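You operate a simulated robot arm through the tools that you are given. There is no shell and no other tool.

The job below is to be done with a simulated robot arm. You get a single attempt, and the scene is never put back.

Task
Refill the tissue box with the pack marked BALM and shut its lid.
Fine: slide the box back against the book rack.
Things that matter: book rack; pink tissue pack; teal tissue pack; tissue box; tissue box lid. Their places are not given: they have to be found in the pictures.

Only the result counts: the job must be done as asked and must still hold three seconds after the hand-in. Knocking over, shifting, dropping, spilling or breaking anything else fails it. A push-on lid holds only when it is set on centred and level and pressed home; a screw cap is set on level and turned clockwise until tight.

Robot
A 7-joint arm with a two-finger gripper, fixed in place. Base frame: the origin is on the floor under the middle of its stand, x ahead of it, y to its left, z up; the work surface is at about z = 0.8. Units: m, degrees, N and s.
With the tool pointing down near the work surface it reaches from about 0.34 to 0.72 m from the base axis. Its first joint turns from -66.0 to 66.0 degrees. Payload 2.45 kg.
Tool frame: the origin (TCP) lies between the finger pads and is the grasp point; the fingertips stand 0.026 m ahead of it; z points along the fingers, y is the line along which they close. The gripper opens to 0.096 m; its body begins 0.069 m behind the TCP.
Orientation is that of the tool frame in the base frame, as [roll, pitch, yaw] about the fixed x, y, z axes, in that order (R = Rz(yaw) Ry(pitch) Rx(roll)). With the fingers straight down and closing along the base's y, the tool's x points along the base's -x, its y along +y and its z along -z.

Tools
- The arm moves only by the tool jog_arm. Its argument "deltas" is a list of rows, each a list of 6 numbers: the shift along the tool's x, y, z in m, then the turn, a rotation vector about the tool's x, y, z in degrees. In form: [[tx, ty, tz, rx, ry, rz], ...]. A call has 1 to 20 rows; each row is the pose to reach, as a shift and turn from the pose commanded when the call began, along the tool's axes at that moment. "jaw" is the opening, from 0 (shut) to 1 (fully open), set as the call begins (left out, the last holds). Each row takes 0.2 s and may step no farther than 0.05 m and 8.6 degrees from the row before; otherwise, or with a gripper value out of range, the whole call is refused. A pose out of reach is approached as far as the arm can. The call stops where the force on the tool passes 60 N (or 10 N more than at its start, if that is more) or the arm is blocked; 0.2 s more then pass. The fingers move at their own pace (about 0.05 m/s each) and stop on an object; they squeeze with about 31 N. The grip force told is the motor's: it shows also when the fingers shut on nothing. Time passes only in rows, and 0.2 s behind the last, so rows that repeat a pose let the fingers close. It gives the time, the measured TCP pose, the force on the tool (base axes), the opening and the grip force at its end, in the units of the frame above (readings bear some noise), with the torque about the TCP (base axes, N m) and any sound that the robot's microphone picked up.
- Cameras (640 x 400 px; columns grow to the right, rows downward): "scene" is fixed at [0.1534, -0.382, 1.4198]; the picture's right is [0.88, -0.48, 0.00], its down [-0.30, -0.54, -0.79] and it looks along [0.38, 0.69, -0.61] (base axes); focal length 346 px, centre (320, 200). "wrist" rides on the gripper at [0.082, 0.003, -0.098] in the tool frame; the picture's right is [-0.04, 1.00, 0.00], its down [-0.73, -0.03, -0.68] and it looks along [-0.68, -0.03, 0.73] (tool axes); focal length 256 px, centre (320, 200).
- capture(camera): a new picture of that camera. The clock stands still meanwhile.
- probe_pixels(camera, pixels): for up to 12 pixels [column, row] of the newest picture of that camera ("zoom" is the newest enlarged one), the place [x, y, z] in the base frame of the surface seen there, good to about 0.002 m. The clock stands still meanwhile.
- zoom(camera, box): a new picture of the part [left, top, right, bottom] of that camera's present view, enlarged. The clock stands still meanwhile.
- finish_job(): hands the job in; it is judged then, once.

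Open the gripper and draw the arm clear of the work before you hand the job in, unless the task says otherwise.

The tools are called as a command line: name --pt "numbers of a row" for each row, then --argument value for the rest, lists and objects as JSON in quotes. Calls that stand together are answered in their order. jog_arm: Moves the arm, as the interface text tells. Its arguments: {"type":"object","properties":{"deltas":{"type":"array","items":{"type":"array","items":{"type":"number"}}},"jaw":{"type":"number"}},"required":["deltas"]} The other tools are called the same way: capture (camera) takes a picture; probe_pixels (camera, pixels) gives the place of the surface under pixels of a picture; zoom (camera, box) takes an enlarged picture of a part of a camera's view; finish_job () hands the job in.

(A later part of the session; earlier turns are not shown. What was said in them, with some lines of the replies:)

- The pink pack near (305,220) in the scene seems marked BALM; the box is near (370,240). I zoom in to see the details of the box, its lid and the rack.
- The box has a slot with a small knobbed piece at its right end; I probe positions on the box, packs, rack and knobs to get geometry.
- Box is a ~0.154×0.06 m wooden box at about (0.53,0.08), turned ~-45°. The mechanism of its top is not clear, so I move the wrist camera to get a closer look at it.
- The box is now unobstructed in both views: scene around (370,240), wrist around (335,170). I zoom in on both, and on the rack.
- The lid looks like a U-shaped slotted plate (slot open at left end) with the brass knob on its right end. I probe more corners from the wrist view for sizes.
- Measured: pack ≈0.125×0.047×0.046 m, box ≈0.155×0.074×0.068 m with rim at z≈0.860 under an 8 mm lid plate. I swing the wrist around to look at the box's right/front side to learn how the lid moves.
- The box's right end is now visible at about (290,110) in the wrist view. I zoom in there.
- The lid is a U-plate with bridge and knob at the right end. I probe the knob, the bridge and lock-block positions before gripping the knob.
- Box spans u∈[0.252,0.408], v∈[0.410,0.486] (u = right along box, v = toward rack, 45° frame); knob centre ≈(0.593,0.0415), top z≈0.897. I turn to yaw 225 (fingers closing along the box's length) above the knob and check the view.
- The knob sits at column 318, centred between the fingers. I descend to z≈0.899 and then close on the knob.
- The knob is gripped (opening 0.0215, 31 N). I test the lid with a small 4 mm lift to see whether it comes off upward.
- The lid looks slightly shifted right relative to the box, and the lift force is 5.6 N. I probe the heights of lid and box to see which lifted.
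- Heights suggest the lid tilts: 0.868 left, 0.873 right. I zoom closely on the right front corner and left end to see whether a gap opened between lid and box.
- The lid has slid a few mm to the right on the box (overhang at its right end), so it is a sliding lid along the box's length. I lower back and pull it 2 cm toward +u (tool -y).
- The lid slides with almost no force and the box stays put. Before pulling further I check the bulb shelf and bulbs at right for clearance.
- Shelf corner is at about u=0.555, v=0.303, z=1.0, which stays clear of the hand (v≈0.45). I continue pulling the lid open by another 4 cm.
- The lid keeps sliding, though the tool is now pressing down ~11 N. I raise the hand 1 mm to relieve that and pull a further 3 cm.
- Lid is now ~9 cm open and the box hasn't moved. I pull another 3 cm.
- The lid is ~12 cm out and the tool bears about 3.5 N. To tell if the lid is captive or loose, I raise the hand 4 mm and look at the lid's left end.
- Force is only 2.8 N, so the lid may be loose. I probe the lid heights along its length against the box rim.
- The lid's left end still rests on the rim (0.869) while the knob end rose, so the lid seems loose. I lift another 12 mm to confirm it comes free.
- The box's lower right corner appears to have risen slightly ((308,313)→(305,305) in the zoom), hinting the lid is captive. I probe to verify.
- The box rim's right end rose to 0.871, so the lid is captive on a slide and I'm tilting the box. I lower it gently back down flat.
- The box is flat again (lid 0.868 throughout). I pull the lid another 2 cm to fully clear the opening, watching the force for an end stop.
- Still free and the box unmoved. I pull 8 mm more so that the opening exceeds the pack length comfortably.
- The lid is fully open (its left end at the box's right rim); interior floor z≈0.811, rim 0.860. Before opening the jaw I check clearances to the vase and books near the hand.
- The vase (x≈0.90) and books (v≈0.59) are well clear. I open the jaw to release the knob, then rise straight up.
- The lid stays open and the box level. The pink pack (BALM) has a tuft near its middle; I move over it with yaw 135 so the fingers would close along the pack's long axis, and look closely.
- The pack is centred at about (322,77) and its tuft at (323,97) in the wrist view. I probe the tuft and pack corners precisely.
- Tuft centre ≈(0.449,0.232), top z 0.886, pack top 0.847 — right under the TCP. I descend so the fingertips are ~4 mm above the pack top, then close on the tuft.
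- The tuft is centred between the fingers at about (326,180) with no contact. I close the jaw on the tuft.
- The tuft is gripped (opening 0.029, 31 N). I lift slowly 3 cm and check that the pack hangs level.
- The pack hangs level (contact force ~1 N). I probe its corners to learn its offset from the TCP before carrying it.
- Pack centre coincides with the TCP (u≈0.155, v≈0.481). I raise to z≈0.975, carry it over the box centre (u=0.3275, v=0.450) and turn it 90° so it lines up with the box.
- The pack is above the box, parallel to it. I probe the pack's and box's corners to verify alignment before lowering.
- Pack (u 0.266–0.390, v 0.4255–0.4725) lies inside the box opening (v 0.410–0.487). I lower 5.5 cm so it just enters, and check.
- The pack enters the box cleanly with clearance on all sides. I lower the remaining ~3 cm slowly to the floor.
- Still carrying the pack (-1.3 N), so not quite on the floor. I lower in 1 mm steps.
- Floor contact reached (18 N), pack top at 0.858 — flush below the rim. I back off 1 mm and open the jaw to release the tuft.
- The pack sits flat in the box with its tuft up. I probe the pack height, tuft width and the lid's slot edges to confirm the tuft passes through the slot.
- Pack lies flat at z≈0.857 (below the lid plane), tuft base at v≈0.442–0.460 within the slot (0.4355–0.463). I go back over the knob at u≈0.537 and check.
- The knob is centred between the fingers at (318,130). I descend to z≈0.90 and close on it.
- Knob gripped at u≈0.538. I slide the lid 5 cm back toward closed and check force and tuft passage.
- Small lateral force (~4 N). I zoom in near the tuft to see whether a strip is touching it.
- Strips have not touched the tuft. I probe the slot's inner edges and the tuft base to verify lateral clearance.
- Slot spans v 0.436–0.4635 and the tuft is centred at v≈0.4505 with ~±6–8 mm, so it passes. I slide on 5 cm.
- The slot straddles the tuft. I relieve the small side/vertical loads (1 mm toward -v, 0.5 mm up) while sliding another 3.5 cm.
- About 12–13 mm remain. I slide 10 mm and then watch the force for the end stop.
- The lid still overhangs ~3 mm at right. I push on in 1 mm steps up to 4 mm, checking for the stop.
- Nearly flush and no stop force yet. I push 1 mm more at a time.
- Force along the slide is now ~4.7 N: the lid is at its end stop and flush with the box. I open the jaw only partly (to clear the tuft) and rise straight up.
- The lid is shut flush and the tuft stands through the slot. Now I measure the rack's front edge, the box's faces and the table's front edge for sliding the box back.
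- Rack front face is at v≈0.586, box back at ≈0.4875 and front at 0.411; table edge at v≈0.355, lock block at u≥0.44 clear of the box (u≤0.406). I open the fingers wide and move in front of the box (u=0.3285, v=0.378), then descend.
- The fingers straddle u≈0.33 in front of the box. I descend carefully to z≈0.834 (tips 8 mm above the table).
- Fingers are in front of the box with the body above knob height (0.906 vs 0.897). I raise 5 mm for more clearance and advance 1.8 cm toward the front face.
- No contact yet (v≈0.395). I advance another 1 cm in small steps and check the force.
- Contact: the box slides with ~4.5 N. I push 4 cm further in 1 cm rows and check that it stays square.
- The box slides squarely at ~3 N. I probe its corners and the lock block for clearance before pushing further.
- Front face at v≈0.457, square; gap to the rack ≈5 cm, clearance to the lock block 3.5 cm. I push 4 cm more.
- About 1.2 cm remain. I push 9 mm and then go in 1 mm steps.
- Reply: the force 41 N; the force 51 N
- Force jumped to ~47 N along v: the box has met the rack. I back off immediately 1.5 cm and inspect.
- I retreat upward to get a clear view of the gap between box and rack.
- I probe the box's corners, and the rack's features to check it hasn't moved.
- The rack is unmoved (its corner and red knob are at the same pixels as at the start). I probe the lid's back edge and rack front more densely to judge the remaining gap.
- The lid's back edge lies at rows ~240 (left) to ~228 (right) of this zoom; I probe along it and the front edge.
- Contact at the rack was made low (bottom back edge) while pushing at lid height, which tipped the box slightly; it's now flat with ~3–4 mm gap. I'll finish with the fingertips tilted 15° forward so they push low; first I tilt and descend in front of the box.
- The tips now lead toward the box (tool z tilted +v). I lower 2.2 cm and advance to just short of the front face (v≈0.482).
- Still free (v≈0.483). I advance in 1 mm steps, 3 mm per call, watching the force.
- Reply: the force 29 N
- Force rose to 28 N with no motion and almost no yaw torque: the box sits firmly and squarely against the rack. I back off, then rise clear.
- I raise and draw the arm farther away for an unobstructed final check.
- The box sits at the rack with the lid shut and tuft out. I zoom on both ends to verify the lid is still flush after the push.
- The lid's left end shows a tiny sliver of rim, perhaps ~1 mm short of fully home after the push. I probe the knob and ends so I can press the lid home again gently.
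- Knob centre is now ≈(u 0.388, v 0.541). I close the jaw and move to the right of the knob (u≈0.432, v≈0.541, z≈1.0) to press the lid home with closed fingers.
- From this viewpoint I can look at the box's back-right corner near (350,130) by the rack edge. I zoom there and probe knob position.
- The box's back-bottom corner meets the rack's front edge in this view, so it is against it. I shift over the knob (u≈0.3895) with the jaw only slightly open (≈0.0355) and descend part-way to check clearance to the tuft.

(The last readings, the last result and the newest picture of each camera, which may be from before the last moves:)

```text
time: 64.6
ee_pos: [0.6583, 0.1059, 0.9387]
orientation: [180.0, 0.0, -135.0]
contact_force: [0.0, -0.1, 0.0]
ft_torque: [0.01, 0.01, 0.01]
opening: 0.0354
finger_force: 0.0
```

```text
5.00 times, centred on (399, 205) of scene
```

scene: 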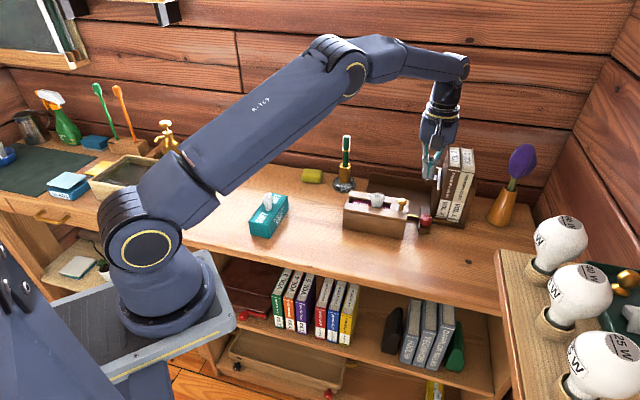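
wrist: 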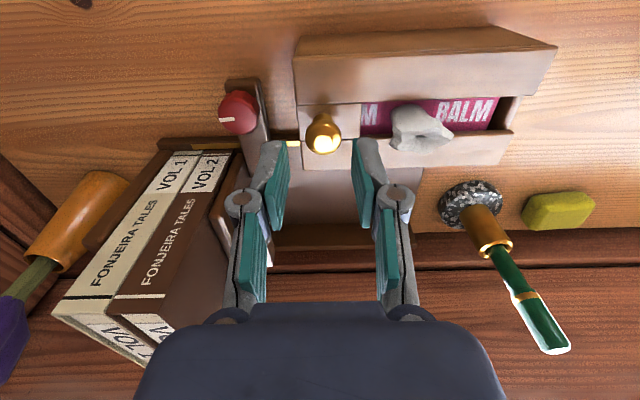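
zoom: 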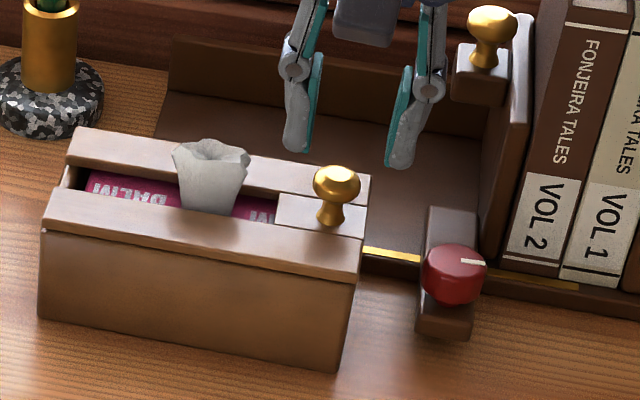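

Knob at column 322 is centred between the fingers, tuft well to the side. I descend to z≈0.8995 and close on the knob.

jog_arm --pt "0.001 0 0.015 0 0 0" --pt "0.0015 0 0.03 0 0 0" --pt "0.0015 0 0.039 0 0 0"

jog_arm --pt "0 0 0 0 0 0" --pt "0 0 0 0 0 0" --pt "0 0 0 0 0 0" --jaw 0

zoom --camera "scene" --box '[335, 180, 431, 240]'

```text
time: 65.4
ee_pos: [0.6574, 0.1051, 0.8997]
orientation: [179.9, -0.1, -135.1]
contact_force: [-0.1, 0.3, 0.5]
ft_torque: [0.01, 0.04, -0.01]
opening: 0.0351
finger_force: 0.0
```

```text
time: 66.2
ee_pos: [0.6568, 0.1053, 0.9006]
orientation: [179.9, 0.1, -135.0]
contact_force: [0.6, 0.4, 0.9]
ft_torque: [0.02, -0.03, 0.01]
opening: 0.0216
finger_force: 31.2
```

```text
6.67 times, centred on (383, 210) of scene
```

zoom: 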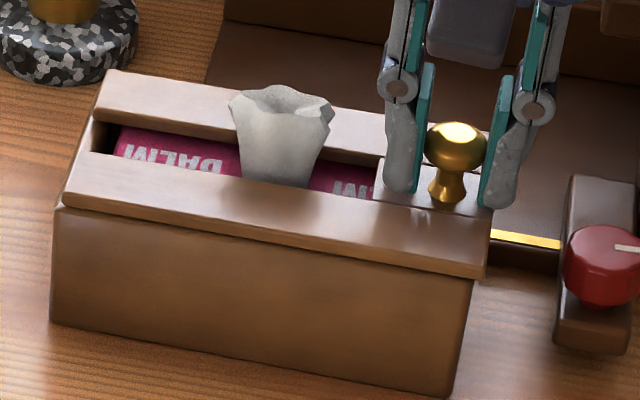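

Gripping pulled the lid ~2 mm open to the TCP. Now I push it home in 1 mm steps toward -u until the stop force appears.

jog_arm --pt "0 0.001 0 0 0 0" --pt "0 0.002 0 0 0 0" --pt "0 0.002 0 0 0 0"

jog_arm --pt "0 0.001 0 0 0 0" --pt "0 0.001 0 0 0 0"

zoom --camera "scene" --box '[335, 180, 431, 240]'

```text
time: 67.0
ee_pos: [0.6545, 0.1063, 0.9011]
orientation: [-179.9, 0.0, -135.0]
contact_force: [-0.8, -1.9, -0.1]
ft_torque: [0.02, -0.08, -0.03]
opening: 0.0219
finger_force: 31.2
```

```text
time: 67.6
ee_pos: [0.6555, 0.1074, 0.9013]
orientation: [180.0, 0.0, -135.0]
contact_force: [-1.0, -3.4, 0.4]
ft_torque: [0.0, 0.02, 0.0]
opening: 0.0219
finger_force: 30.7
```

```text
6.67 times, centred on (383, 210) of scene
```

zoom: 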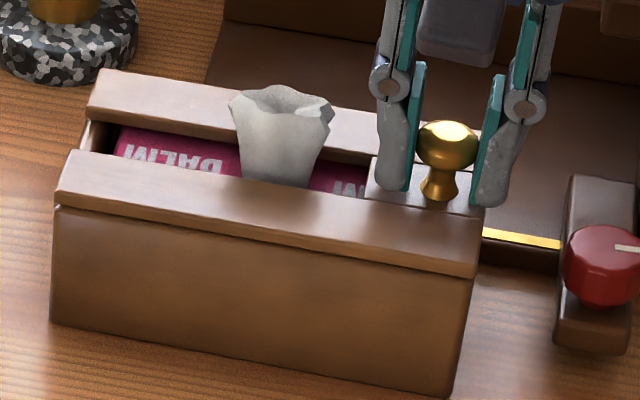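

Nearly at the stop (~1.7 N along the slide). Another 1 mm steps until ~5 N.

jog_arm --pt "0 0.001 0 0 0 0" --pt "0 0.001 0 0 0 0"

jog_arm --pt "0 0.0005 0 0 0 0" --pt "0 0.0005 0 0 0 0"

zoom --camera "scene" --box '[335, 180, 431, 240]'

```text
time: 68.2
ee_pos: [0.6532, 0.1078, 0.9002]
orientation: [180.0, 0.0, -135.1]
contact_force: [1.2, -3.9, 0.0]
ft_torque: [0.1, -0.14, 0.03]
opening: 0.0215
finger_force: 30.9
```

```text
time: 68.8
ee_pos: [0.6552, 0.1084, 0.9008]
orientation: [180.0, 0.0, -135.1]
contact_force: [1.1, -5.7, 0.6]
ft_torque: [-0.05, -0.03, -0.04]
opening: 0.0219
finger_force: 31.3
```

```text
6.67 times, centred on (383, 210) of scene
```

zoom: 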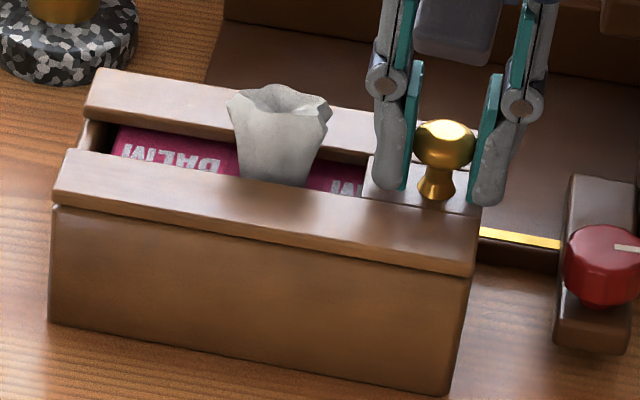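

Stop force ~4.8 N with the lid flush. I release with the small opening and rise straight up.

jog_arm --pt "0 0 0 0 0 0" --pt "0 0 0 0 0 0" --jaw 0.35

jog_arm --pt "0 0 -0.01 0 0 0" --pt "0 0 -0.025 0 0 0" --pt "0 0 -0.05 0 0 0" --pt "0 0 -0.09 0 0 0" --pt "0.03 0 -0.12 0 0 0" --pt "0.06 0.02 -0.15 0 0 0" --pt "0.1 0.04 -0.17 0 0 0" --pt "0.14 0.06 -0.18 0 0 0" --pt "0.17 0.09 -0.18 0 0 0"

capture --camera "scene"

zoom --camera "scene" --box '[335, 180, 431, 240]'

capture --camera "wrist"

```text
time: 69.4
ee_pos: [0.6532, 0.1088, 0.9004]
orientation: [-180.0, -0.1, -135.0]
contact_force: [-0.6, 0.3, 0.8]
ft_torque: [0.0, 0.0, 0.03]
opening: 0.0336
finger_force: 0.3
```

```text
time: 71.4
ee_pos: [0.4694, 0.0537, 1.0808]
orientation: [-180.0, 0.0, -135.0]
contact_force: [0.1, 0.9, -0.7]
ft_torque: [0.02, -0.01, 0.02]
opening: 0.0337
finger_force: 0.1
```

```text
taken
```

scene: 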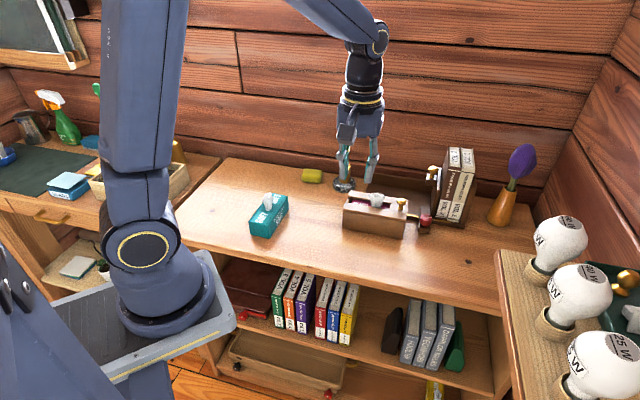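

```text
6.67 times, centred on (383, 210) of scene
```

zoom: 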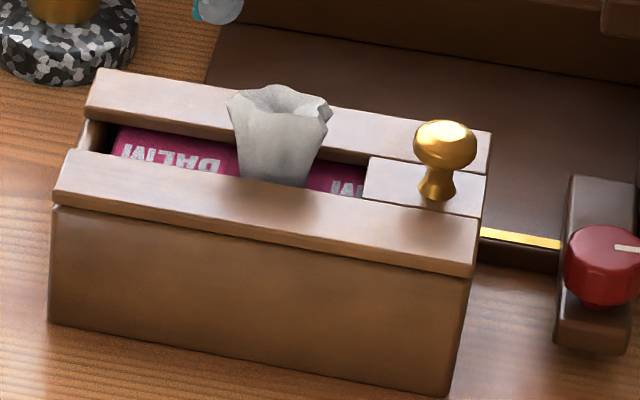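

```text
taken
```

wrist: 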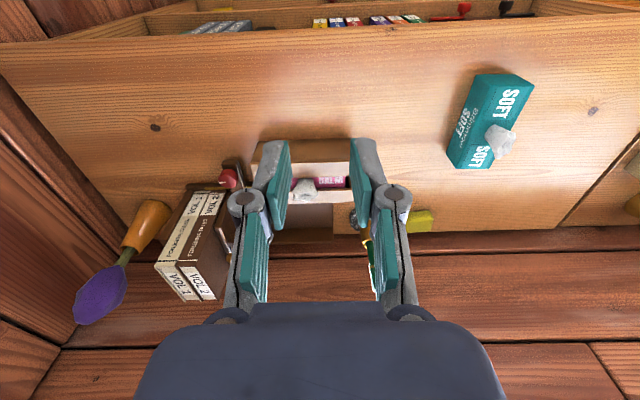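

The lid is flush, the tuft passes through the slot, the box rests against the rack, and nothing else has moved. I open the gripper fully and draw the arm a bit further clear.

jog_arm --pt "0.01 0 -0.02 0 0 0" --pt "0.02 0 -0.04 0 0 0" --pt "0.02 0 -0.04 0 0 0" --pt "0.02 0 -0.04 0 0 0" --jaw 1

capture --camera "scene"

```text
time: 72.4
ee_pos: [0.4564, 0.0387, 1.1216]
orientation: [-179.9, 0.0, -135.0]
contact_force: [-0.4, -0.2, 0.5]
ft_torque: [-0.02, -0.01, 0.02]
opening: 0.0961
finger_force: 0.0
```

```text
taken
```

scene: 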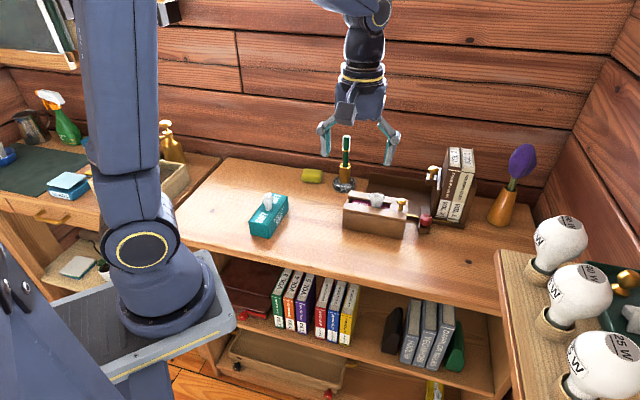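

The final picture shows the box at (375,215) closed against the rack, the teal pack, pen holder, books and vase undisturbed, and the arm clear with open gripper. I hand the job in.

finish_job

```text
The job is handed in.
```

I put the pink BALM pack in the tissue box, slid the lid shut, and pushed the box back against the book rack. The job is handed in; no verdict came back.

- **Pack:** it lies flat in the box, with its top about 3 mm below the lid and the tissue standing up through the slot.
- **Lid:** it turned out to be a captive slider. I pressed it to its end stop again after moving the box, and it looks flush at both ends.
- **Box:** it stopped moving under 28 N in the last push, which I took as full contact with the rack. My position readings left a possible gap of 3–4 mm at the lid's back edge, though they are only good to about 2 mm. A closer view showed the box's back-bottom corner meeting the rack's front edge.
- **First push:** I pressed about 47 N at lid height, which probably tipped the box slightly; I backed off at once and it settled flat.
- **Everything else:** the rack was still in place when I checked after the first push. In the final picture the teal pack, pen holder, books and vase look undisturbed.

The arm is clear of the work with the gripper open.
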